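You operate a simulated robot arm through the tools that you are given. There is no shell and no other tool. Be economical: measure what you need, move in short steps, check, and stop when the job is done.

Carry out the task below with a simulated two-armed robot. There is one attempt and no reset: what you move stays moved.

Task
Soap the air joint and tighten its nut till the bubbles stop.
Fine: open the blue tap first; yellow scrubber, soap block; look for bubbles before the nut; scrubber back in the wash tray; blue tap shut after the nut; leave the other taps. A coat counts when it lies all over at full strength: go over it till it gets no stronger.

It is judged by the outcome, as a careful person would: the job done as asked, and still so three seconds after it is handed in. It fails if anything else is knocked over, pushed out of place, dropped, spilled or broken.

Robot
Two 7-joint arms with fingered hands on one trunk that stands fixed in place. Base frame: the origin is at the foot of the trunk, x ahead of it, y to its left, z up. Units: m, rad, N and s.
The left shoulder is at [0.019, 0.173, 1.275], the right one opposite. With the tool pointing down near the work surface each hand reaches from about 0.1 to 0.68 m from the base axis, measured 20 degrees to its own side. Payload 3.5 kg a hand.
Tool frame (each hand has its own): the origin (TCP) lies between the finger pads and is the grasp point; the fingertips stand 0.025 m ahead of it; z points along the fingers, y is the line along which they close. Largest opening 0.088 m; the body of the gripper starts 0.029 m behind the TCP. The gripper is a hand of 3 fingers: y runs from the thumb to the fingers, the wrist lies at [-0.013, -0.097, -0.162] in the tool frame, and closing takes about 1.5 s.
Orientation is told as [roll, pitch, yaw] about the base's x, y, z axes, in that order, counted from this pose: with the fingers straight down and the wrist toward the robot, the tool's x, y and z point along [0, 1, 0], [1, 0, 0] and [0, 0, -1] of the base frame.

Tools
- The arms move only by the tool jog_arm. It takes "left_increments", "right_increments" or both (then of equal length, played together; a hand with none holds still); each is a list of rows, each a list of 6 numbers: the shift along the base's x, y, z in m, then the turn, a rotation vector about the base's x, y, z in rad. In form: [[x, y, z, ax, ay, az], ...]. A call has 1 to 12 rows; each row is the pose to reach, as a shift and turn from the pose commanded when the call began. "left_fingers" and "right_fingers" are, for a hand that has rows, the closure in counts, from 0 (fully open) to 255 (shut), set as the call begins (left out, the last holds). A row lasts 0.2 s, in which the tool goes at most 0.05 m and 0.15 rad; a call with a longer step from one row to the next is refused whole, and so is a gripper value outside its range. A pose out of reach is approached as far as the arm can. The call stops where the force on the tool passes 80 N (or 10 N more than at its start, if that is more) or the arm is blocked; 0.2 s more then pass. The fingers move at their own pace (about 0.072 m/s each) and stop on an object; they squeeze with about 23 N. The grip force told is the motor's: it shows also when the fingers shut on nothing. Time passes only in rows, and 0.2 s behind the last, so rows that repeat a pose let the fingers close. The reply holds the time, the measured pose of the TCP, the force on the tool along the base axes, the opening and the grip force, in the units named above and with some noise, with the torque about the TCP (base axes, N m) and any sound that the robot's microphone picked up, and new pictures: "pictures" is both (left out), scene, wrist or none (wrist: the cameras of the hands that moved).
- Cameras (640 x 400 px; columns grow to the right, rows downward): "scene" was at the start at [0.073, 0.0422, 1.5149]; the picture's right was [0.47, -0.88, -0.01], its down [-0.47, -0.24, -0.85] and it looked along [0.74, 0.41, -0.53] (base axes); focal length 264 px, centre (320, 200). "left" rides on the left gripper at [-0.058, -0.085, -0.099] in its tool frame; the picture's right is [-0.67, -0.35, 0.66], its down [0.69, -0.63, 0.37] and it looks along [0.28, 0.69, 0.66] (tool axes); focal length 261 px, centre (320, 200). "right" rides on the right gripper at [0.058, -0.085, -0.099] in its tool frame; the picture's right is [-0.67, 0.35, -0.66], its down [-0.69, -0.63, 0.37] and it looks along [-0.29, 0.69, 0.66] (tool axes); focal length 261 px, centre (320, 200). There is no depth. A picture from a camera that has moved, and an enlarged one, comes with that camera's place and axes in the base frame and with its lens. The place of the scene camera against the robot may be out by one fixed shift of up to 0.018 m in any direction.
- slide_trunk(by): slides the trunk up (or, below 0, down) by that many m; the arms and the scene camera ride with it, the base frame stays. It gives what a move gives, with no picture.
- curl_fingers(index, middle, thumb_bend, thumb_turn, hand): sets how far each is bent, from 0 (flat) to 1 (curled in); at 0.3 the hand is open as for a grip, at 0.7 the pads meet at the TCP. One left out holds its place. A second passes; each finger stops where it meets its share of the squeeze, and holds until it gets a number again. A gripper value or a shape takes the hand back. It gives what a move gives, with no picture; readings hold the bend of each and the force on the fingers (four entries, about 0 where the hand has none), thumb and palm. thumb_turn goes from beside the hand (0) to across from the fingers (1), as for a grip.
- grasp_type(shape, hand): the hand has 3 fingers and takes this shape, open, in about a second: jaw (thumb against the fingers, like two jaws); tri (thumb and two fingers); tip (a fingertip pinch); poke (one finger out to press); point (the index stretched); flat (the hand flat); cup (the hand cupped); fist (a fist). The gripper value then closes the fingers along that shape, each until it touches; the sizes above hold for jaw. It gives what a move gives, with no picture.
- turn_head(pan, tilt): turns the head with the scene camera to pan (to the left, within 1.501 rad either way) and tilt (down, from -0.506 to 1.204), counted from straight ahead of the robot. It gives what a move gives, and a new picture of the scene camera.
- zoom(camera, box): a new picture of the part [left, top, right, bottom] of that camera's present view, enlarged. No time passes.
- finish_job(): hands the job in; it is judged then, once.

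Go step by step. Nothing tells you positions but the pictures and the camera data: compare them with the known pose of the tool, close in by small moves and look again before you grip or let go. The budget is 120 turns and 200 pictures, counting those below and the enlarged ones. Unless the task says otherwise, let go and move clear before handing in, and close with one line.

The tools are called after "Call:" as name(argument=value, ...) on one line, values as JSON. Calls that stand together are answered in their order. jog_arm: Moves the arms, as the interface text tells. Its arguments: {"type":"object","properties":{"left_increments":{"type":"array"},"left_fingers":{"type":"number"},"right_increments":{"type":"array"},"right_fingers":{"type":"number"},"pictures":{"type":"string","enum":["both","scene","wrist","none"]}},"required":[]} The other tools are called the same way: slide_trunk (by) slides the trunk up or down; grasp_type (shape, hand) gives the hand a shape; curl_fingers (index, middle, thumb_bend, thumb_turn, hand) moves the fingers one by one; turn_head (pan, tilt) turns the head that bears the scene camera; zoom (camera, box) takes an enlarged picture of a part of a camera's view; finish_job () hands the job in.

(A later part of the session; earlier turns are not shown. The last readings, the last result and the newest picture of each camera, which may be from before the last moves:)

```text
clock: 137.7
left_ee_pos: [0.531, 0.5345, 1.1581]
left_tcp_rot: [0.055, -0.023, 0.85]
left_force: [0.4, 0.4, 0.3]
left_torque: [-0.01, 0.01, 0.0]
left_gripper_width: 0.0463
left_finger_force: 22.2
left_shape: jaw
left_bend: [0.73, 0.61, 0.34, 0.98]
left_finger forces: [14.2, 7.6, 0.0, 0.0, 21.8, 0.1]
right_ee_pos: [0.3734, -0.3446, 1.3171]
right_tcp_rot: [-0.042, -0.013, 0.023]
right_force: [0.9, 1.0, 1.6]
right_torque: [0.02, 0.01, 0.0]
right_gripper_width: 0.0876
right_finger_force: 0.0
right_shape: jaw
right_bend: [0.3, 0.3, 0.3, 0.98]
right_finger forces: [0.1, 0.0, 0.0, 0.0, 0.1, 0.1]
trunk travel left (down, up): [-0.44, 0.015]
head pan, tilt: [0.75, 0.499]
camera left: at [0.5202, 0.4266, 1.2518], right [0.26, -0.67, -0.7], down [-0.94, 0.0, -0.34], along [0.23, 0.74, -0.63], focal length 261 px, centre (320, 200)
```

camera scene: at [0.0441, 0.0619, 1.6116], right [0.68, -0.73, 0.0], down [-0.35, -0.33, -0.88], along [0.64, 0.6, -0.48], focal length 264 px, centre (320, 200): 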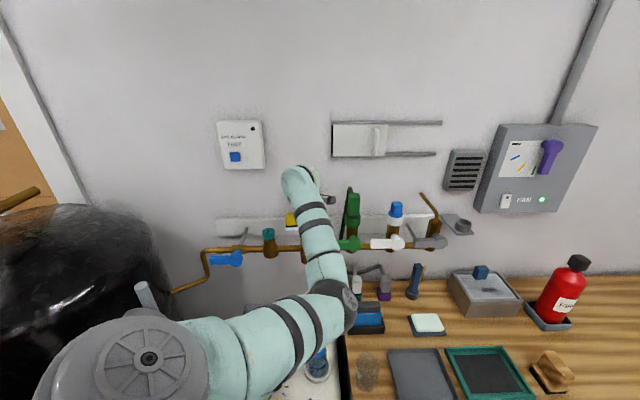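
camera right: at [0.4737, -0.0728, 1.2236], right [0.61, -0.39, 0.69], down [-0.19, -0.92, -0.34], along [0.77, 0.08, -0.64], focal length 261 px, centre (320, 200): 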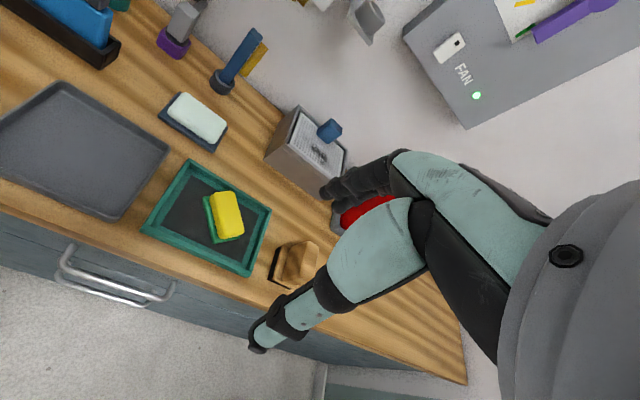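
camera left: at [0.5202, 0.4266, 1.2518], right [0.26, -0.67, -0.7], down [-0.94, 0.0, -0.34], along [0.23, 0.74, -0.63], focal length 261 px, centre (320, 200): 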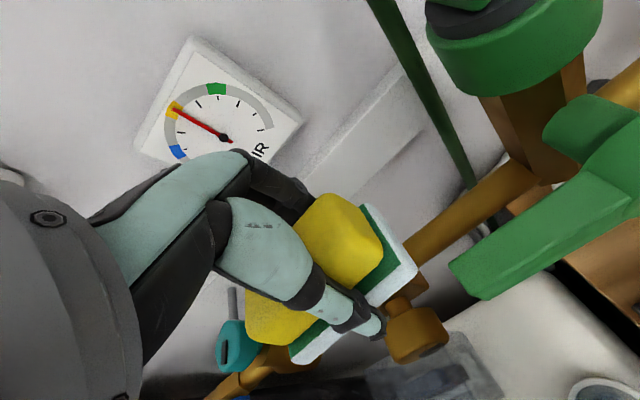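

Call:
jog_arm(left_increments=[[0.0, 0.0, -0.006, 0, 0, 0], [0.0, 0.0, -0.012, 0, 0, 0], [0.0, 0.0, -0.018, 0, 0, 0], [0.0, 0.0, -0.024, 0, 0, 0]], pictures="wrist")

```text
clock: 138.7
left_ee_pos: [0.53, 0.5346, 1.1324]
left_tcp_rot: [0.053, -0.024, 0.85]
left_force: [-1.0, 0.3, 0.3]
left_torque: [-0.01, 0.0, 0.01]
left_gripper_width: 0.0464
left_finger_force: 23.5
left_shape: jaw
left_bend: [0.73, 0.61, 0.34, 0.98]
left_finger forces: [14.2, 7.5, 0.0, 0.1, 21.7, 0.0]
right_ee_pos: [0.3736, -0.3451, 1.3176]
right_tcp_rot: [-0.042, -0.014, 0.025]
right_force: [0.0, 0.3, 0.3]
right_torque: [0.03, -0.01, -0.02]
right_gripper_width: 0.088
right_finger_force: 0.2
right_shape: jaw
right_bend: [0.3, 0.3, 0.3, 0.98]
right_finger forces: [0.1, 0.0, 0.1, 0.0, 0.1, 0.0]
trunk travel left (down, up): [-0.44, 0.015]
head pan, tilt: [0.75, 0.499]
camera left: at [0.5203, 0.426, 1.2273], right [0.26, -0.67, -0.7], down [-0.94, 0.0, -0.34], along [0.23, 0.74, -0.63], focal length 261 px, centre (320, 200)
```

left: 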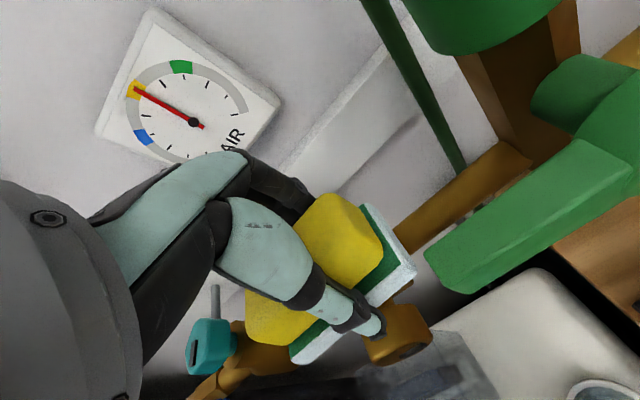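

Call:
jog_arm(left_increments=[[0.0, 0.0, -0.006, 0, 0, 0], [0.0, 0.0, -0.012, 0, 0, 0], [0.0, 0.0, -0.018, 0, 0, 0], [0.0, 0.0, -0.024, 0, 0, 0]], pictures="both")

```text
clock: 139.7
left_ee_pos: [0.5288, 0.5324, 1.1083]
left_tcp_rot: [0.052, -0.023, 0.85]
left_force: [0.6, 0.3, 1.6]
left_torque: [0.03, 0.02, 0.01]
left_gripper_width: 0.0467
left_finger_force: 23.2
left_shape: jaw
left_bend: [0.73, 0.61, 0.34, 0.98]
left_finger forces: [14.9, 8.0, 0.0, 0.0, 23.1, 0.1]
right_ee_pos: [0.3739, -0.3459, 1.3174]
right_tcp_rot: [-0.042, -0.015, 0.022]
right_force: [-0.3, -0.7, -1.1]
right_torque: [0.01, 0.03, -0.01]
right_gripper_width: 0.0875
right_finger_force: 0.1
right_shape: jaw
right_bend: [0.3, 0.3, 0.3, 0.98]
right_finger forces: [0.1, 0.0, 0.1, 0.0, 0.0, 0.1]
trunk travel left (down, up): [-0.44, 0.015]
head pan, tilt: [0.75, 0.499]
camera scene: at [0.0433, 0.0609, 1.6117], right [0.68, -0.73, 0.0], down [-0.35, -0.33, -0.88], along [0.64, 0.6, -0.48], focal length 264 px, centre (320, 200)
camera left: at [0.5193, 0.4249, 1.2031], right [0.26, -0.67, -0.7], down [-0.94, 0.0, -0.34], along [0.23, 0.74, -0.63], focal length 261 px, centre (320, 200)
```

scene: 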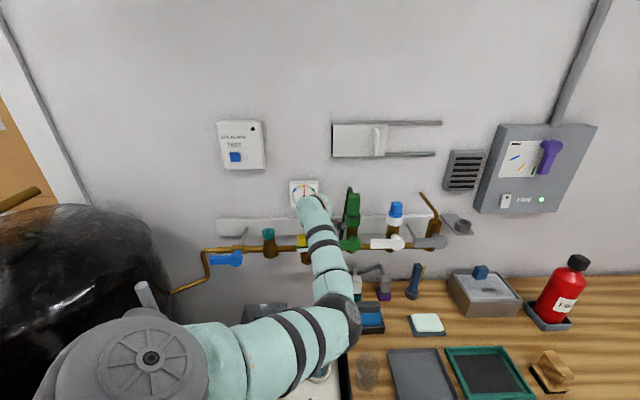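
left: 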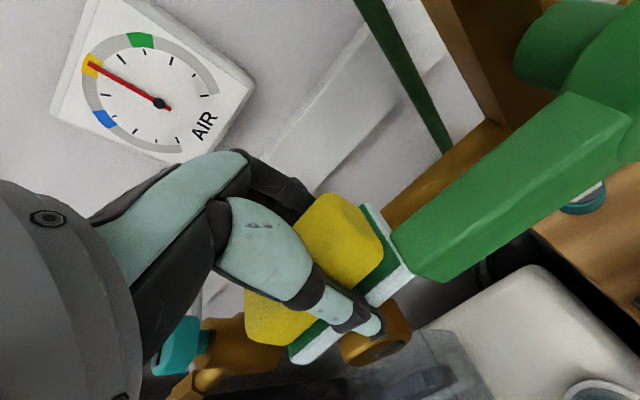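

The pad's right end comes close to the green handle. I'll lift slightly, shift left, and look closely.

Call:
jog_arm(left_increments=[[0.0, 0.0, 0.012, 0, 0, 0], [-0.012, 0.01, 0.012, 0, 0, 0], [-0.018, 0.015, 0.006, 0, 0, 0], [-0.018, 0.015, 0.0, 0, 0, 0]], pictures="none")

Call:
zoom(camera="scene", box=[260, 200, 360, 280])

Call:
zoom(camera="left", box=[200, 180, 480, 400])

```text
clock: 140.7
left_ee_pos: [0.5098, 0.5483, 1.1085]
left_tcp_rot: [0.054, -0.024, 0.85]
left_force: [-0.4, -0.8, 0.2]
left_torque: [0.0, 0.04, -0.01]
left_gripper_width: 0.0466
left_finger_force: 22.8
left_shape: jaw
left_bend: [0.73, 0.61, 0.34, 0.98]
left_finger forces: [14.5, 8.1, 0.1, 0.0, 23.1, 0.0]
right_ee_pos: [0.3731, -0.3459, 1.3172]
right_tcp_rot: [-0.041, -0.014, 0.022]
right_force: [0.3, 0.3, -0.2]
right_torque: [-0.02, 0.0, -0.01]
right_gripper_width: 0.0876
right_finger_force: 0.0
right_shape: jaw
right_bend: [0.3, 0.3, 0.3, 0.98]
right_finger forces: [0.0, 0.1, 0.0, 0.0, 0.1, 0.0]
trunk travel left (down, up): [-0.44, 0.015]
head pan, tilt: [0.75, 0.499]
```

```text
5.00 times, centred on (310, 240) of scene
camera zoom: at [0.0437, 0.0609, 1.6116], right [0.68, -0.73, 0.0], down [-0.35, -0.33, -0.88], along [0.64, 0.6, -0.48], focal length 1318 px, centre (370, 0)
```

zoom: 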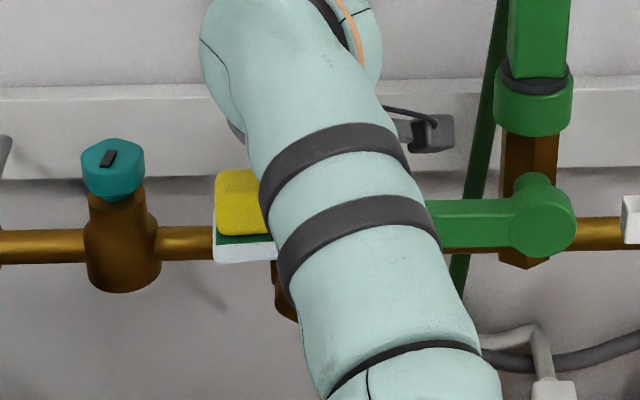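

```text
1.82 times, centred on (340, 290) of left
camera zoom: at [0.5013, 0.4408, 1.2034], right [0.26, -0.67, -0.7], down [-0.94, 0.0, -0.34], along [0.23, 0.75, -0.63], focal length 474 px, centre (284, 36)
```

zoom: 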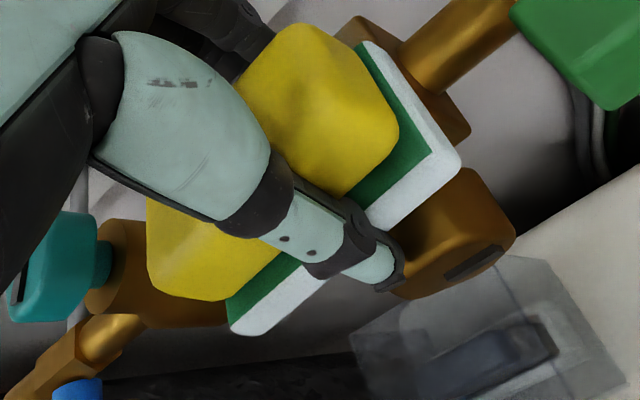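

The pad sits in front of the block, right above the nut's neck; the green handle is untouched. I'll press lightly on nut and neck and rub back and forth.

Call:
jog_arm(left_increments=[[0.0, 0.0, -0.006, 0, 0, 0], [0.0, 0.0, -0.012, 0, 0, 0], [-0.008, -0.009, -0.014, 0, 0, 0], [-0.016, -0.018, -0.014, 0, 0, 0], [-0.008, -0.009, -0.014, 0, 0, 0], [0.0, 0.0, -0.014, 0, 0, 0], [-0.008, 0.006, -0.014, 0, 0, 0], [0.005, -0.004, -0.014, 0, 0, 0]], pictures="none")

Call:
zoom(camera="left", box=[200, 180, 480, 400])

```text
clock: 142.5
left_ee_pos: [0.5058, 0.5413, 1.1063]
left_tcp_rot: [0.052, -0.043, 0.853]
left_force: [-11.5, 3.1, 64.1]
left_torque: [0.51, -0.22, 0.19]
left_gripper_width: 0.0472
left_finger_force: 23.3
left_shape: jaw
left_bend: [0.75, 0.61, 0.42, 0.98]
left_finger forces: [58.8, 10.4, 0.0, 0.0, 48.2, 0.0]
right_ee_pos: [0.3596, -0.3507, 1.3194]
right_tcp_rot: [-0.037, -0.024, 0.021]
right_force: [-0.1, -0.5, 0.4]
right_torque: [0.0, -0.07, 0.01]
right_gripper_width: 0.0879
right_finger_force: 0.0
right_shape: jaw
right_bend: [0.3, 0.3, 0.3, 0.98]
right_finger forces: [0.0, 0.1, 0.1, 0.1, 0.1, 0.1]
trunk travel left (down, up): [-0.44, 0.015]
head pan, tilt: [0.75, 0.499]
```

```text
1.82 times, centred on (340, 290) of left
camera zoom: at [0.494, 0.4321, 1.1988], right [0.27, -0.66, -0.7], down [-0.93, 0.0, -0.36], along [0.24, 0.75, -0.62], focal length 474 px, centre (284, 36)
```

zoom: 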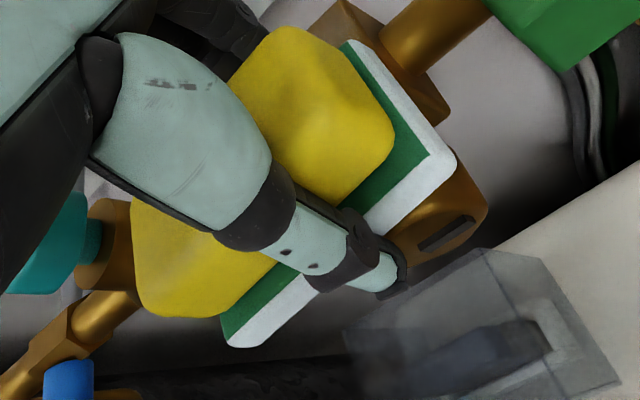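

It presses firmly on the nut (64 N, more than needed). I'll ease off, back away and inspect for a coat.

Call:
jog_arm(left_increments=[[0.0, 0.0, 0.015, 0, 0, 0], [0.0, 0.0, 0.04, 0, 0, 0], [-0.02, -0.023, 0.06, 0, 0, 0], [-0.045, -0.05, 0.07, 0, 0, 0], [-0.06, -0.07, 0.08, 0, 0, 0]], pictures="wrist")

Call:
zoom(camera="scene", box=[260, 200, 360, 280])

```text
clock: 143.7
left_ee_pos: [0.4573, 0.4747, 1.1741]
left_tcp_rot: [0.053, -0.022, 0.851]
left_force: [0.0, -0.2, -0.5]
left_torque: [-0.01, -0.02, -0.01]
left_gripper_width: 0.0465
left_finger_force: 22.6
left_shape: jaw
left_bend: [0.73, 0.6, 0.37, 0.98]
left_finger forces: [14.7, 8.6, 0.0, 0.0, 24.5, 0.0]
right_ee_pos: [0.3766, -0.3456, 1.3172]
right_tcp_rot: [-0.041, -0.014, 0.022]
right_force: [0.8, -0.1, -0.5]
right_torque: [0.0, -0.02, -0.03]
right_gripper_width: 0.088
right_finger_force: 0.0
right_shape: jaw
right_bend: [0.3, 0.3, 0.3, 0.98]
right_finger forces: [0.1, 0.0, 0.0, 0.0, 0.0, 0.0]
trunk travel left (down, up): [-0.44, 0.015]
head pan, tilt: [0.75, 0.499]
camera left: at [0.4471, 0.3676, 1.2679], right [0.26, -0.67, -0.7], down [-0.94, 0.0, -0.34], along [0.23, 0.74, -0.63], focal length 261 px, centre (320, 200)
```

left: 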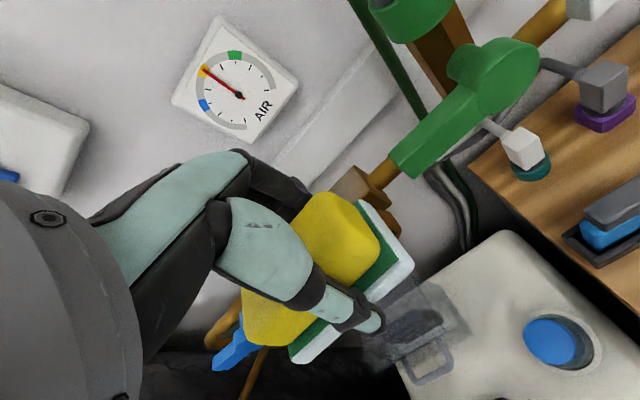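

```text
5.00 times, centred on (310, 240) of scene
camera zoom: at [0.0456, 0.0624, 1.6115], right [0.68, -0.73, 0.0], down [-0.35, -0.33, -0.88], along [0.64, 0.6, -0.48], focal length 1318 px, centre (370, 0)
```

zoom: 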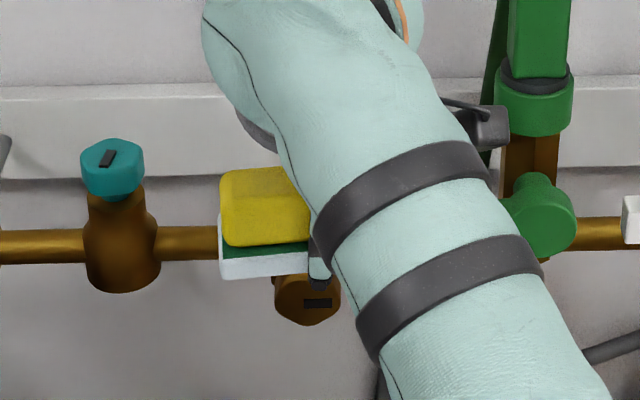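

Call:
zoom(camera="left", box=[300, 140, 460, 260])

```text
3.33 times, centred on (380, 200) of left
camera zoom: at [0.4471, 0.3676, 1.2679], right [0.26, -0.67, -0.7], down [-0.94, 0.0, -0.34], along [0.23, 0.74, -0.63], focal length 869 px, centre (120, 200)
```

zoom: 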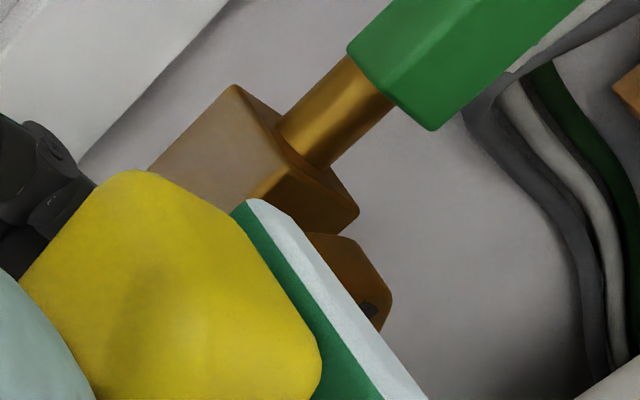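

The block's top face has turned pale: a partial coat, so this joint takes soap. I'll level the pad, set it squarely on the block top and rub with light pressure.

Call:
jog_arm(left_increments=[[0.015, 0.014, 0.0, 0.04, -0.035, 0], [0.03, 0.028, 0.0, 0.08, -0.07, 0], [0.045, 0.042, -0.01, 0.113, -0.098, 0], [0.06, 0.055, -0.03, 0.113, -0.098, 0], [0.06, 0.055, -0.05, 0.113, -0.098, 0], [0.06, 0.055, -0.062, 0.113, -0.098, 0], [0.06, 0.055, -0.068, 0.113, -0.098, 0]], pictures="wrist")

```text
clock: 145.3
left_ee_pos: [0.5153, 0.5282, 1.1086]
left_tcp_rot: [0.055, -0.176, 0.85]
left_force: [1.1, 0.7, 6.3]
left_torque: [-0.12, 0.12, 0.0]
left_gripper_width: 0.0462
left_finger_force: 23.0
left_shape: jaw
left_bend: [0.73, 0.6, 0.37, 0.98]
left_finger forces: [14.9, 9.2, 0.0, 0.0, 23.9, 0.0]
right_ee_pos: [0.3723, -0.3474, 1.3177]
right_tcp_rot: [-0.04, -0.014, 0.024]
right_force: [0.3, 0.5, 0.1]
right_torque: [-0.01, 0.02, 0.01]
right_gripper_width: 0.0879
right_finger_force: 0.0
right_shape: jaw
right_bend: [0.3, 0.3, 0.3, 0.98]
right_finger forces: [0.1, 0.0, 0.1, 0.1, 0.0, 0.0]
trunk travel left (down, up): [-0.44, 0.015]
head pan, tilt: [0.75, 0.499]
camera left: at [0.4971, 0.4105, 1.1886], right [0.33, -0.58, -0.74], down [-0.9, 0.04, -0.43], along [0.28, 0.81, -0.51], focal length 261 px, centre (320, 200)
```

left: 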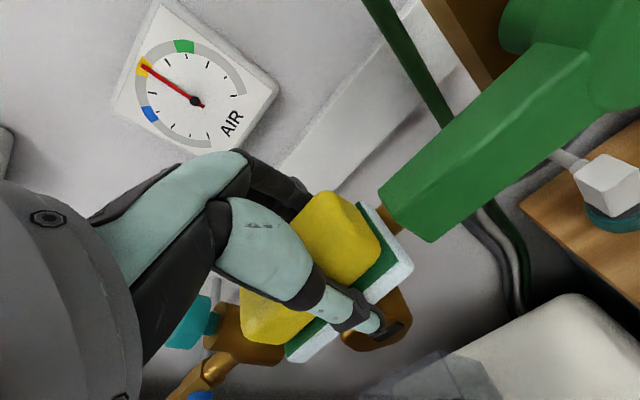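

Light contact (6 N). Now scrub over the whole top.

Call:
jog_arm(left_increments=[[0.008, 0.009, -0.003, 0, 0, 0], [0.016, 0.018, -0.003, 0, 0, 0], [0.007, 0.026, -0.003, 0, 0, 0], [-0.009, 0.008, -0.003, 0, 0, 0], [-0.017, -0.001, -0.003, 0, 0, 0], [-0.003, -0.013, -0.003, 0, 0, 0], [0.012, 0.005, -0.003, 0, 0, 0], [0.02, 0.014, -0.003, 0, 0, 0], [0.003, 0.013, -0.003, 0, 0, 0], [-0.011, -0.004, -0.003, 0, 0, 0], [0.01, 0.011, -0.003, 0, 0, 0], [0.0, 0.0, -0.002, 0, 0, 0]], pictures="none")

Call:
jog_arm(left_increments=[[0.0, 0.0, 0.03, 0, 0, 0], [-0.02, -0.02, 0.05, 0, 0, 0], [-0.05, -0.03, 0.06, 0, 0, 0], [-0.08, -0.03, 0.07, 0, 0, 0], [-0.11, -0.03, 0.08, 0, 0, 0]], pictures="wrist")

Call:
zoom(camera="scene", box=[260, 200, 360, 280])

```text
clock: 147.9
left_ee_pos: [0.517, 0.5311, 1.1055]
left_tcp_rot: [0.057, -0.178, 0.851]
left_force: [0.6, 4.6, 19.0]
left_torque: [-0.01, -0.04, 0.03]
left_gripper_width: 0.0467
left_finger_force: 22.7
left_shape: jaw
left_bend: [0.73, 0.59, 0.37, 0.96]
left_finger forces: [18.0, 10.2, 0.0, 0.1, 26.7, 0.0]
right_ee_pos: [0.3733, -0.3451, 1.3173]
right_tcp_rot: [-0.04, -0.013, 0.022]
right_force: [-0.3, -0.5, -0.2]
right_torque: [0.02, 0.03, 0.01]
right_gripper_width: 0.0877
right_finger_force: 0.0
right_shape: jaw
right_bend: [0.3, 0.3, 0.3, 0.98]
right_finger forces: [0.0, 0.1, 0.1, 0.0, 0.0, 0.1]
trunk travel left (down, up): [-0.44, 0.015]
head pan, tilt: [0.75, 0.499]
```

```text
clock: 149.1
left_ee_pos: [0.4038, 0.5, 1.185]
left_tcp_rot: [0.053, -0.175, 0.85]
left_force: [0.5, 0.3, 0.6]
left_torque: [0.01, -0.03, 0.04]
left_gripper_width: 0.0469
left_finger_force: 22.5
left_shape: jaw
left_bend: [0.73, 0.59, 0.37, 0.96]
left_finger forces: [14.8, 8.8, 0.0, 0.0, 24.0, 0.0]
right_ee_pos: [0.3733, -0.3445, 1.3176]
right_tcp_rot: [-0.043, -0.014, 0.024]
right_force: [-1.2, -0.6, -0.3]
right_torque: [-0.02, 0.02, -0.03]
right_gripper_width: 0.0877
right_finger_force: 0.2
right_shape: jaw
right_bend: [0.3, 0.3, 0.3, 0.98]
right_finger forces: [0.1, 0.0, 0.0, 0.1, 0.0, 0.1]
trunk travel left (down, up): [-0.44, 0.015]
head pan, tilt: [0.75, 0.499]
camera left: at [0.3854, 0.3832, 1.2646], right [0.33, -0.59, -0.74], down [-0.9, 0.04, -0.43], along [0.28, 0.81, -0.51], focal length 261 px, centre (320, 200)
```

left: 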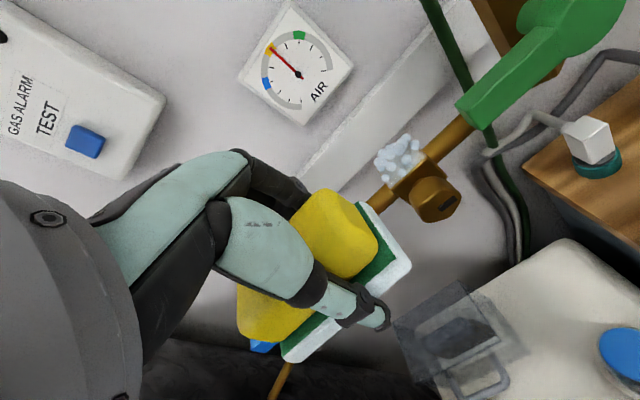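

```text
5.00 times, centred on (310, 240) of scene
camera zoom: at [0.0435, 0.0617, 1.6116], right [0.68, -0.73, 0.0], down [-0.35, -0.33, -0.88], along [0.64, 0.6, -0.48], focal length 1318 px, centre (370, 0)
```

zoom: 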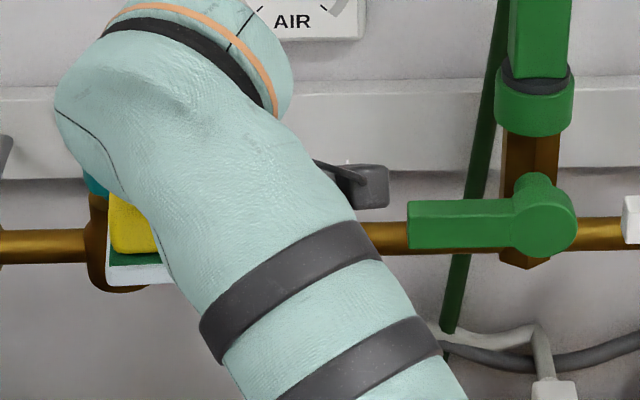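

Bubbles are foaming on top of the brass block: this is the leaking joint. A closer look at the coat.

Call:
zoom(camera="left", box=[340, 110, 500, 240])

```text
3.08 times, centred on (420, 175) of left
camera zoom: at [0.3854, 0.3832, 1.2646], right [0.33, -0.59, -0.74], down [-0.9, 0.04, -0.43], along [0.28, 0.81, -0.51], focal length 802 px, centre (12, 277)
```

zoom: 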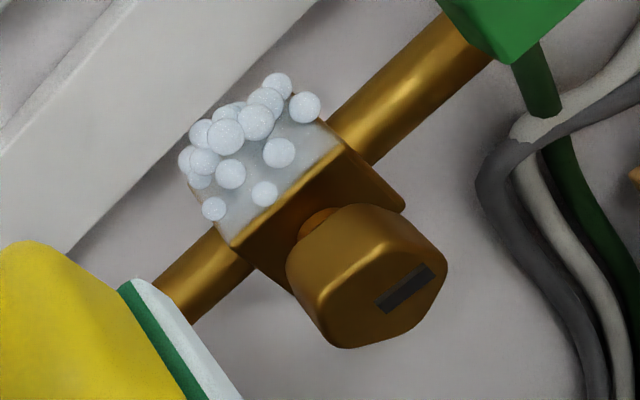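

The top is coated and bubbling. To be sure it is at full strength everywhere, I'll go over it once more, then lift and compare.

Call:
jog_arm(left_increments=[[0.03, 0.0, -0.01, 0, 0, 0], [0.06, 0.0, -0.02, 0, 0, 0], [0.09, 0.01, -0.03, 0, 0, 0], [0.11, 0.03, -0.05, 0, 0, 0], [0.11, 0.03, -0.074, 0, 0, 0], [0.11, 0.03, -0.08, 0, 0, 0], [0.118, 0.039, -0.081, 0, 0, 0], [0.126, 0.048, -0.081, 0, 0, 0], [0.117, 0.056, -0.081, 0, 0, 0], [0.101, 0.038, -0.081, 0, 0, 0], [0.093, 0.029, -0.081, 0, 0, 0], [0.107, 0.017, -0.081, 0, 0, 0]], pictures="none")

Call:
jog_arm(left_increments=[[0.008, 0.009, 0, 0, 0, 0], [0.02, 0.022, 0, 0, 0, 0], [0.01, 0.03, 0, 0, 0, 0], [-0.005, 0.015, 0, 0, 0, 0], [-0.012, 0.006, 0, 0, 0, 0], [0.003, -0.005, 0, 0, 0, 0], [0.018, 0.013, 0, 0, 0, 0], [0.01, 0.014, 0.0, 0, 0, 0], [-0.004, 0.0, 0, 0, 0, 0], [0.012, 0.016, 0, 0, 0, 0], [0.0, 0.0, 0.0, 0, 0, 0]], pictures="none")

Call:
jog_arm(left_increments=[[0.0, 0.0, 0.03, 0, 0, 0], [0.0, -0.04, 0.07, 0, 0, 0], [0.0, -0.08, 0.11, 0, 0, 0], [0.01, -0.12, 0.13, 0, 0, 0], [0.02, -0.16, 0.15, 0, 0, -0.1], [0.05, -0.19, 0.15, 0, 0, -0.2]], pictures="both")

Call:
zoom(camera="scene", box=[260, 210, 340, 280])

```text
clock: 151.7
left_ee_pos: [0.5115, 0.5165, 1.1072]
left_tcp_rot: [0.055, -0.178, 0.85]
left_force: [-2.9, 2.6, 9.9]
left_torque: [0.08, -0.08, 0.11]
left_gripper_width: 0.0468
left_finger_force: 22.7
left_shape: jaw
left_bend: [0.73, 0.59, 0.37, 0.95]
left_finger forces: [16.8, 9.7, 0.1, 0.1, 26.5, 0.0]
right_ee_pos: [0.3703, -0.3459, 1.3176]
right_tcp_rot: [-0.04, -0.012, 0.021]
right_force: [0.5, -1.2, -0.1]
right_torque: [0.0, -0.01, 0.04]
right_gripper_width: 0.0876
right_finger_force: 0.0
right_shape: jaw
right_bend: [0.3, 0.3, 0.3, 0.98]
right_finger forces: [0.0, 0.0, 0.1, 0.0, 0.1, 0.0]
trunk travel left (down, up): [-0.44, 0.015]
head pan, tilt: [0.75, 0.499]
```

```text
clock: 154.1
left_ee_pos: [0.5118, 0.5165, 1.1062]
left_tcp_rot: [0.055, -0.175, 0.85]
left_force: [0.7, 2.3, 7.8]
left_torque: [0.11, -0.14, 0.02]
left_gripper_width: 0.0468
left_finger_force: 23.3
left_shape: jaw
left_bend: [0.73, 0.59, 0.37, 0.96]
left_finger forces: [17.2, 9.4, 0.0, 0.0, 25.0, 0.0]
right_ee_pos: [0.3734, -0.3469, 1.3165]
right_tcp_rot: [-0.039, -0.015, 0.024]
right_force: [0.4, 0.1, 0.4]
right_torque: [-0.01, 0.01, -0.04]
right_gripper_width: 0.0879
right_finger_force: 0.2
right_shape: jaw
right_bend: [0.3, 0.3, 0.3, 0.98]
right_finger forces: [0.0, 0.0, 0.0, 0.0, 0.1, 0.0]
trunk travel left (down, up): [-0.44, 0.015]
head pan, tilt: [0.75, 0.499]
```

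```text
refused: row 2 steps farther than a row can; nothing moved
```

```text
5.71 times, centred on (300, 245) of scene
camera zoom: at [0.0435, 0.0612, 1.6116], right [0.68, -0.73, 0.0], down [-0.35, -0.33, -0.88], along [0.64, 0.6, -0.48], focal length 1507 px, centre (434, -57)
```

zoom: 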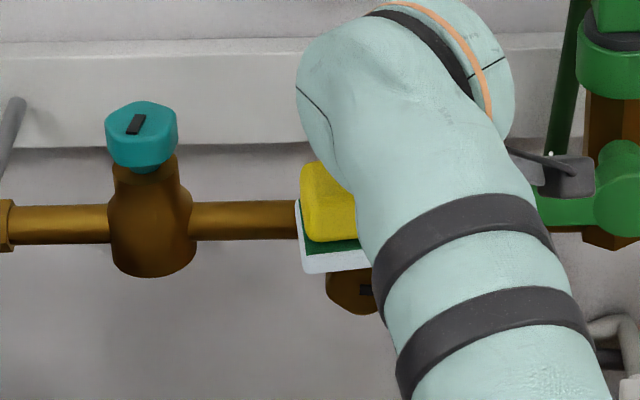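

Call:
jog_arm(left_increments=[[0.0, 0.0, 0.04, 0, 0, 0], [-0.015, -0.02, 0.075, 0, 0, 0], [-0.035, -0.035, 0.1, 0, 0, 0], [-0.06, -0.045, 0.115, 0, 0, 0], [-0.09, -0.05, 0.12, 0, 0, 0]], pictures="wrist")

Call:
zoom(camera="left", box=[340, 110, 500, 250])

```text
clock: 155.3
left_ee_pos: [0.4209, 0.4657, 1.2245]
left_tcp_rot: [0.053, -0.172, 0.851]
left_force: [-0.1, 0.4, -0.4]
left_torque: [-0.02, 0.0, -0.02]
left_gripper_width: 0.0468
left_finger_force: 22.6
left_shape: jaw
left_bend: [0.73, 0.59, 0.37, 0.97]
left_finger forces: [15.1, 8.8, 0.0, 0.1, 24.2, 0.0]
right_ee_pos: [0.3729, -0.3453, 1.3174]
right_tcp_rot: [-0.04, -0.014, 0.021]
right_force: [-0.2, 0.2, 0.2]
right_torque: [0.0, 0.02, -0.01]
right_gripper_width: 0.088
right_finger_force: 0.0
right_shape: jaw
right_bend: [0.3, 0.3, 0.3, 0.98]
right_finger forces: [0.0, 0.0, 0.1, 0.0, 0.0, 0.1]
trunk travel left (down, up): [-0.44, 0.015]
head pan, tilt: [0.75, 0.499]
camera left: at [0.4024, 0.3487, 1.3042], right [0.33, -0.59, -0.74], down [-0.9, 0.04, -0.43], along [0.28, 0.81, -0.51], focal length 261 px, centre (320, 200)
```

left: 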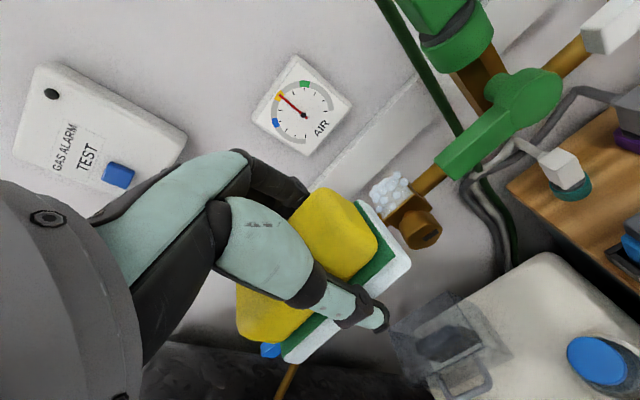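

```text
2.86 times, centred on (420, 180) of left
camera zoom: at [0.4024, 0.3487, 1.3042], right [0.33, -0.59, -0.74], down [-0.9, 0.04, -0.43], along [0.28, 0.81, -0.51], focal length 745 px, centre (34, 257)
```

zoom: 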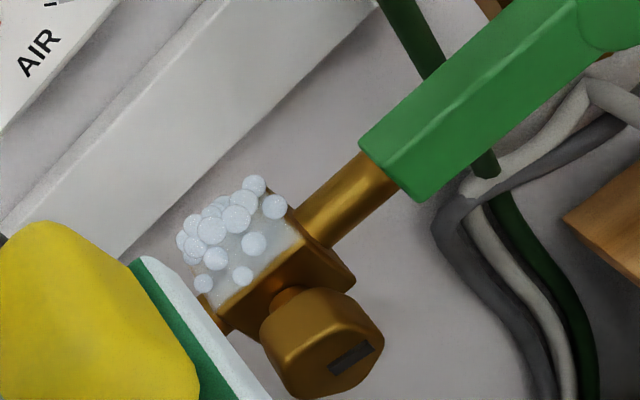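

The coat is even and unchanged, so at full strength, with bubbles showing the leak. Now take the scrubber back to the wash tray.

Call:
jog_arm(left_increments=[[0.0, -0.035, 0.025, 0, 0, -0.08], [0.03, -0.065, 0.035, 0, 0, -0.17], [0.06, -0.095, 0.035, 0, 0, -0.26], [0.09, -0.125, 0.035, 0, 0, -0.35], [0.12, -0.155, 0.035, 0, 0, -0.44], [0.155, -0.18, 0.035, 0, 0, -0.53], [0.19, -0.205, 0.03, 0, 0, -0.62], [0.225, -0.235, 0.02, 0, 0, -0.71], [0.255, -0.265, 0.01, 0, 0, -0.8], [0.285, -0.295, 0.0, 0, 0, -0.88], [0.3, -0.32, -0.01, 0, 0, -0.92]], pictures="none")

Call:
slide_trunk(by=-0.2)

Call:
turn_head(pan=0.1, tilt=0.5)

Call:
zoom(camera="left", box=[0, 0, 640, 400])

```text
clock: 157.7
left_ee_pos: [0.7269, 0.1461, 1.2131]
left_tcp_rot: [0.055, -0.174, -0.068]
left_force: [-0.1, -0.9, 0.7]
left_torque: [0.0, 0.0, -0.03]
left_gripper_width: 0.0468
left_finger_force: 22.6
left_shape: jaw
left_bend: [0.73, 0.59, 0.37, 0.97]
left_finger forces: [14.6, 8.1, 0.0, 0.1, 23.2, 0.1]
right_ee_pos: [0.3745, -0.3444, 1.3177]
right_tcp_rot: [-0.042, -0.011, 0.022]
right_force: [0.5, 0.8, -0.4]
right_torque: [0.04, 0.0, -0.01]
right_gripper_width: 0.0881
right_finger_force: 0.2
right_shape: jaw
right_bend: [0.3, 0.3, 0.3, 0.98]
right_finger forces: [0.1, 0.0, 0.1, 0.0, 0.0, 0.0]
trunk travel left (down, up): [-0.44, 0.015]
head pan, tilt: [0.75, 0.499]
```

```text
clock: 159.9
left_ee_pos: [0.7225, 0.1468, 1.0143]
left_tcp_rot: [0.056, -0.174, -0.069]
left_force: [-0.1, 0.1, 0.0]
left_torque: [0.0, 0.02, -0.01]
left_gripper_width: 0.0467
left_finger_force: 23.1
left_shape: jaw
left_bend: [0.73, 0.59, 0.37, 0.97]
left_finger forces: [14.6, 8.1, 0.1, 0.1, 23.3, 0.0]
right_ee_pos: [0.3739, -0.3464, 1.1167]
right_tcp_rot: [-0.04, -0.015, 0.024]
right_force: [-0.3, 0.3, 0.2]
right_torque: [0.03, -0.01, 0.02]
right_gripper_width: 0.0877
right_finger_force: 0.0
right_shape: jaw
right_bend: [0.3, 0.3, 0.3, 0.98]
right_finger forces: [0.0, 0.0, 0.1, 0.1, 0.0, 0.0]
trunk travel left (down, up): [-0.24, 0.215]
head pan, tilt: [0.75, 0.499]
```

```text
clock: 160.9
left_ee_pos: [0.7235, 0.1465, 1.014]
left_tcp_rot: [0.054, -0.173, -0.07]
left_force: [0.5, -0.5, 0.4]
left_torque: [-0.03, -0.01, -0.04]
left_gripper_width: 0.0467
left_finger_force: 23.0
left_shape: jaw
left_bend: [0.73, 0.59, 0.37, 0.97]
left_finger forces: [14.8, 8.1, 0.0, 0.0, 23.2, 0.0]
right_ee_pos: [0.3743, -0.3457, 1.1173]
right_tcp_rot: [-0.044, -0.013, 0.021]
right_force: [-0.9, 0.3, -0.2]
right_torque: [0.0, 0.0, 0.0]
right_gripper_width: 0.088
right_finger_force: 0.0
right_shape: jaw
right_bend: [0.3, 0.3, 0.3, 0.98]
right_finger forces: [0.1, 0.0, 0.0, 0.1, 0.1, 0.1]
trunk travel left (down, up): [-0.24, 0.215]
head pan, tilt: [0.099, 0.499]
camera scene: at [0.1331, 0.0087, 1.3939], right [0.1, -0.99, -0.01], down [-0.58, -0.05, -0.81], along [0.81, 0.09, -0.58], focal length 264 px, centre (320, 200)
```

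scene: 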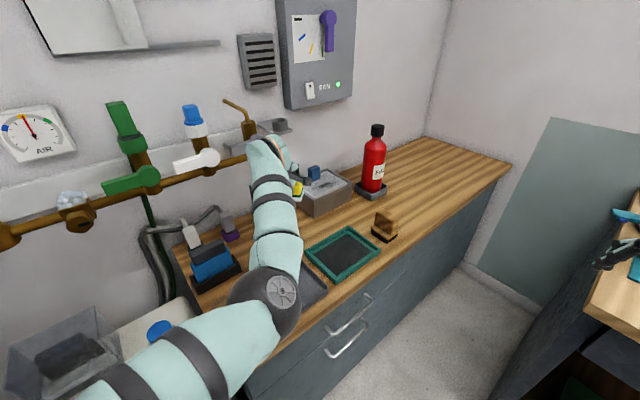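

```text
1.00 times, centred on (320, 200) of left (not enlarged: the box is as wide or as high as the picture)
camera zoom: at [0.6195, 0.0899, 1.0941], right [-0.27, -0.62, -0.74], down [-0.51, 0.74, -0.43], along [0.82, 0.26, -0.51], focal length 261 px, centre (320, 200)
```

zoom: 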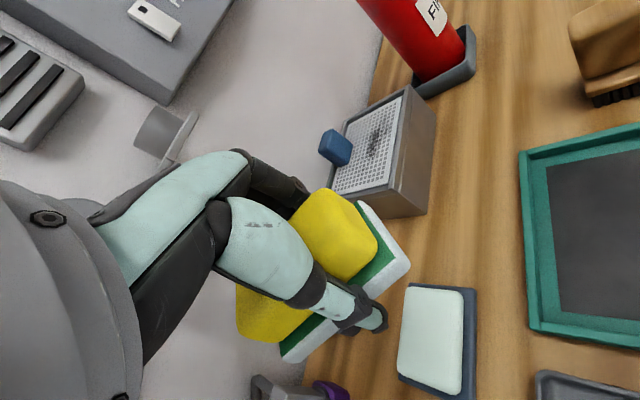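

Now over the wash tray centre and down, gently.

Call:
jog_arm(left_increments=[[0.0, -0.03, -0.02, 0, 0, -0.02], [0.0, -0.06, -0.04, 0, 0, -0.05], [0.0, -0.09, -0.06, 0, 0, -0.08], [0.0, -0.12, -0.08, 0, 0, -0.11], [0.0, -0.142, -0.1, 0, 0, -0.13], [0.0, -0.143, -0.12, 0, 0, -0.13], [0.0, -0.143, -0.14, 0, 0, -0.13], [0.0, -0.143, -0.158, 0, 0, -0.13], [0.0, -0.143, -0.17, 0, 0, -0.13]], pictures="wrist")

```text
clock: 162.9
left_ee_pos: [0.7177, 0.0069, 0.8673]
left_tcp_rot: [0.053, -0.174, -0.204]
left_force: [-0.3, 0.8, -0.7]
left_torque: [-0.01, -0.01, -0.03]
left_gripper_width: 0.0468
left_finger_force: 23.2
left_shape: jaw
left_bend: [0.73, 0.59, 0.37, 0.97]
left_finger forces: [14.6, 8.1, 0.0, 0.0, 22.9, 0.0]
left hand out of reach, approached as far as the arm can: row 7, 8, 9
right_ee_pos: [0.3733, -0.3448, 1.1174]
right_tcp_rot: [-0.042, -0.012, 0.022]
right_force: [-0.2, -0.1, 0.6]
right_torque: [0.0, 0.02, 0.0]
right_gripper_width: 0.0878
right_finger_force: 0.1
right_shape: jaw
right_bend: [0.3, 0.3, 0.3, 0.98]
right_finger forces: [0.0, 0.0, 0.0, 0.0, 0.0, 0.0]
trunk travel left (down, up): [-0.24, 0.215]
head pan, tilt: [0.099, 0.499]
camera left: at [0.6067, -0.0358, 0.9477], right [-0.35, -0.58, -0.74], down [-0.41, 0.8, -0.43], along [0.84, 0.16, -0.51], focal length 261 px, centre (320, 200)
```

left: 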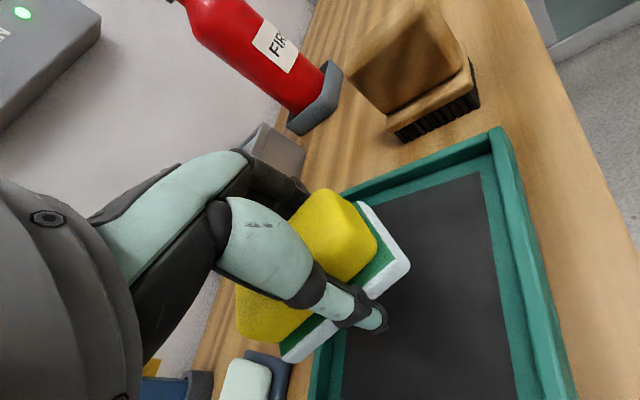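

Reach ends at z 0.867; a small trunk drop sets it down.

Call:
slide_trunk(by=-0.04)

Call:
zoom(camera="left", box=[200, 120, 600, 400])

```text
clock: 163.7
left_ee_pos: [0.738, 0.0563, 0.8394]
left_tcp_rot: [0.069, -0.191, -0.131]
left_force: [-0.5, -0.1, 0.7]
left_torque: [0.01, -0.04, -0.01]
left_gripper_width: 0.0468
left_finger_force: 22.7
left_shape: jaw
left_bend: [0.73, 0.59, 0.37, 0.97]
left_finger forces: [14.6, 8.0, 0.0, 0.0, 23.0, 0.1]
right_ee_pos: [0.3727, -0.3451, 1.0776]
right_tcp_rot: [-0.042, -0.013, 0.023]
right_force: [1.0, 0.4, -0.1]
right_torque: [0.01, 0.01, 0.01]
right_gripper_width: 0.0879
right_finger_force: 0.1
right_shape: jaw
right_bend: [0.3, 0.3, 0.3, 0.98]
right_finger forces: [0.0, 0.0, 0.1, 0.0, 0.0, 0.0]
trunk travel left (down, up): [-0.2, 0.255]
head pan, tilt: [0.099, 0.499]
```

```text
1.43 times, centred on (400, 260) of left
camera zoom: at [0.6281, 0.0043, 0.9165], right [-0.29, -0.59, -0.75], down [-0.46, 0.78, -0.43], along [0.84, 0.22, -0.49], focal length 372 px, centre (206, 114)
```

zoom: 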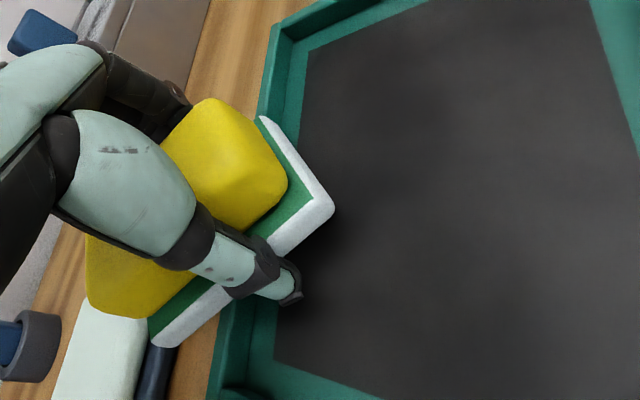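

It swung left; shift back 5 cm right, then down.

Call:
jog_arm(left_increments=[[-0.003, -0.015, 0.02, 0, 0, -0.02], [-0.006, -0.03, 0.03, 0, 0, -0.04], [-0.01, -0.045, 0.03, -0.01, 0, -0.06], [-0.014, -0.058, 0.03, -0.02, 0, -0.08], [-0.014, -0.058, 0.015, -0.02, 0, -0.08], [-0.014, -0.058, 0.0, -0.02, 0, -0.08], [-0.014, -0.058, -0.01, -0.02, 0, -0.08], [-0.014, -0.058, -0.018, -0.02, 0, -0.08]], pictures="wrist")

```text
clock: 165.5
left_ee_pos: [0.7083, -0.0437, 0.8167]
left_tcp_rot: [0.046, -0.191, -0.271]
left_force: [10.3, 2.5, 34.6]
left_torque: [0.77, 1.08, -0.02]
left_gripper_width: 0.0475
left_finger_force: 22.8
left_shape: jaw
left_bend: [0.72, 0.56, 0.37, 1.0]
left_finger forces: [13.5, 12.4, 0.0, 0.0, 52.4, 0.0]
right_ee_pos: [0.3719, -0.3453, 1.0797]
right_tcp_rot: [-0.041, -0.015, 0.021]
right_force: [-0.6, 0.0, -0.2]
right_torque: [-0.01, -0.01, -0.01]
right_gripper_width: 0.0877
right_finger_force: 0.0
right_shape: jaw
right_bend: [0.3, 0.3, 0.3, 0.98]
right_finger forces: [0.0, 0.0, 0.0, 0.0, 0.0, 0.0]
trunk travel left (down, up): [-0.2, 0.255]
head pan, tilt: [0.099, 0.499]
camera left: at [0.5928, -0.0771, 0.8955], right [-0.37, -0.56, -0.74], down [-0.35, 0.82, -0.45], along [0.86, 0.09, -0.5], focal length 261 px, centre (320, 200)
```

left: 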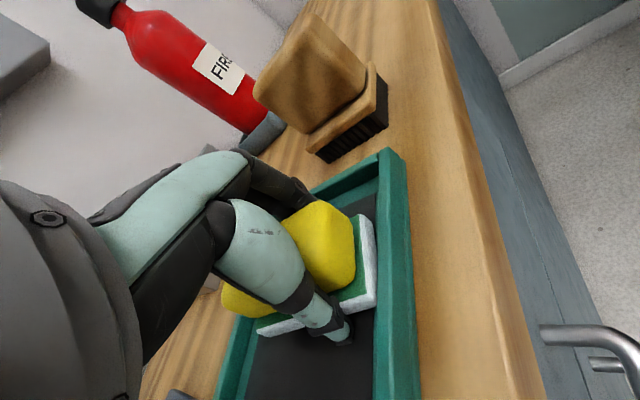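

It overshot to the right and touches inside the tray. Lift a little, move 3 cm back to the tray's middle, set down and release.

Call:
jog_arm(left_increments=[[0.0, 0.0, 0.012, 0, 0, 0], [0.003, 0.012, 0.016, 0, 0, 0], [0.006, 0.024, 0.016, 0, 0, 0], [0.009, 0.034, 0.012, 0, 0, 0], [0.009, 0.034, 0.006, 0, 0, 0]], pictures="wrist")

```text
clock: 166.9
left_ee_pos: [0.7249, 0.0117, 0.8232]
left_tcp_rot: [0.053, -0.189, -0.237]
left_force: [-4.2, -7.7, 0.3]
left_torque: [-0.12, 0.12, 0.1]
left_gripper_width: 0.0463
left_finger_force: 23.2
left_shape: jaw
left_bend: [0.73, 0.61, 0.37, 0.92]
left_finger forces: [14.6, 6.9, 0.0, 0.0, 26.1, 0.0]
right_ee_pos: [0.3726, -0.3478, 1.077]
right_tcp_rot: [-0.039, -0.013, 0.021]
right_force: [0.0, 0.4, -0.4]
right_torque: [0.01, 0.0, 0.0]
right_gripper_width: 0.0878
right_finger_force: 0.0
right_shape: jaw
right_bend: [0.3, 0.3, 0.3, 0.98]
right_finger forces: [0.1, 0.0, 0.0, 0.1, 0.0, 0.0]
trunk travel left (down, up): [-0.2, 0.255]
head pan, tilt: [0.099, 0.499]
stopped in row 5 (left hand): the arm was blocked; the commanded pose is now the measured one
camera left: at [0.6115, -0.0262, 0.9013], right [-0.36, -0.57, -0.74], down [-0.38, 0.81, -0.44], along [0.86, 0.12, -0.5], focal length 261 px, centre (320, 200)
```

left: 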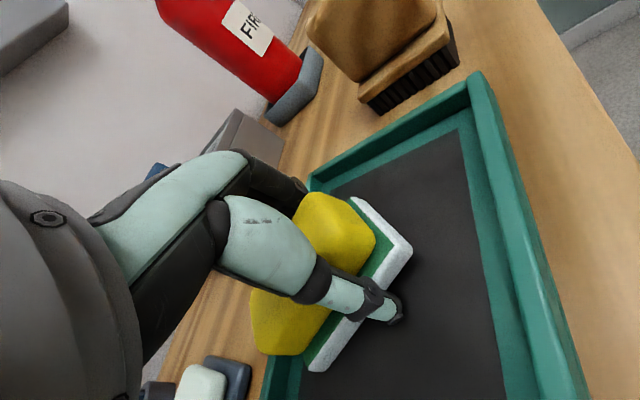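

It is inside the tray, just above the floor. Ease back, release and lift away.

Call:
jog_arm(left_increments=[[-0.002, -0.006, 0.0, 0, 0, 0], [-0.002, -0.008, -0.004, 0, 0, 0]], pictures="none")

Call:
jog_arm(left_increments=[[0, 0, 0, 0, 0, 0], [0, 0, 0, 0, 0, 0], [0, 0, 0, 0, 0, 0], [0, 0, 0, 0, 0, 0], [0, 0, 0, 0, 0, 0], [0, 0, 0.015, 0, 0, 0], [0, 0, 0.035, 0, 0, 0], [0, 0, 0.06, 0, 0, 0], [0, 0, 0.09, 0, 0, 0]], left_fingers=0, pictures="wrist")

```text
clock: 167.5
left_ee_pos: [0.722, 0.0006, 0.8206]
left_tcp_rot: [0.05, -0.192, -0.242]
left_force: [2.4, 1.0, 10.9]
left_torque: [0.07, 0.41, -0.01]
left_gripper_width: 0.0468
left_finger_force: 23.3
left_shape: jaw
left_bend: [0.73, 0.59, 0.36, 0.98]
left_finger forces: [15.9, 10.0, 0.1, 0.0, 37.9, 0.0]
right_ee_pos: [0.3725, -0.3455, 1.079]
right_tcp_rot: [-0.04, -0.014, 0.023]
right_force: [0.2, 1.5, 0.1]
right_torque: [0.02, 0.04, -0.01]
right_gripper_width: 0.0878
right_finger_force: 0.1
right_shape: jaw
right_bend: [0.3, 0.3, 0.3, 0.98]
right_finger forces: [0.0, 0.1, 0.0, 0.0, 0.1, 0.0]
trunk travel left (down, up): [-0.2, 0.255]
head pan, tilt: [0.099, 0.499]
```

```text
clock: 169.7
left_ee_pos: [0.746, 0.059, 0.9181]
left_tcp_rot: [0.067, -0.208, -0.163]
left_force: [0.2, -0.5, 0.4]
left_torque: [-0.01, 0.04, -0.03]
left_gripper_width: 0.0879
left_finger_force: 0.0
left_shape: jaw
left_bend: [0.3, 0.3, 0.3, 0.97]
left_finger forces: [0.0, 0.0, 0.0, 0.0, 0.0, 0.0]
right_ee_pos: [0.375, -0.346, 1.0769]
right_tcp_rot: [-0.041, -0.014, 0.023]
right_force: [0.5, -0.1, 0.8]
right_torque: [0.0, 0.03, -0.01]
right_gripper_width: 0.0879
right_finger_force: 0.1
right_shape: jaw
right_bend: [0.3, 0.3, 0.3, 0.98]
right_finger forces: [0.0, 0.0, 0.1, 0.1, 0.0, 0.0]
trunk travel left (down, up): [-0.2, 0.255]
head pan, tilt: [0.099, 0.499]
stopped in row 9 (left hand): the arm was blocked; the commanded pose is now the measured one
camera left: at [0.633, 0.0118, 0.9949], right [-0.3, -0.58, -0.76], down [-0.43, 0.79, -0.44], along [0.85, 0.19, -0.48], focal length 261 px, centre (320, 200)
```

left: 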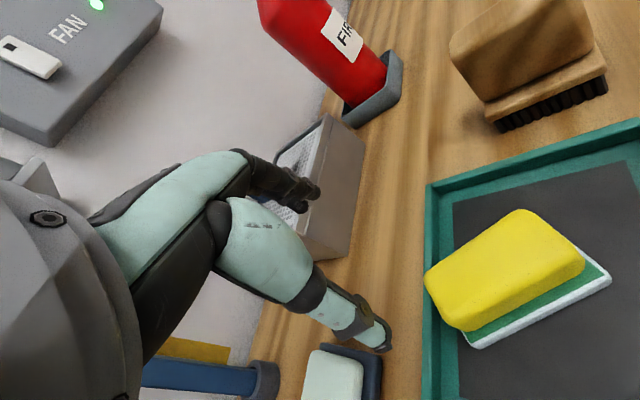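

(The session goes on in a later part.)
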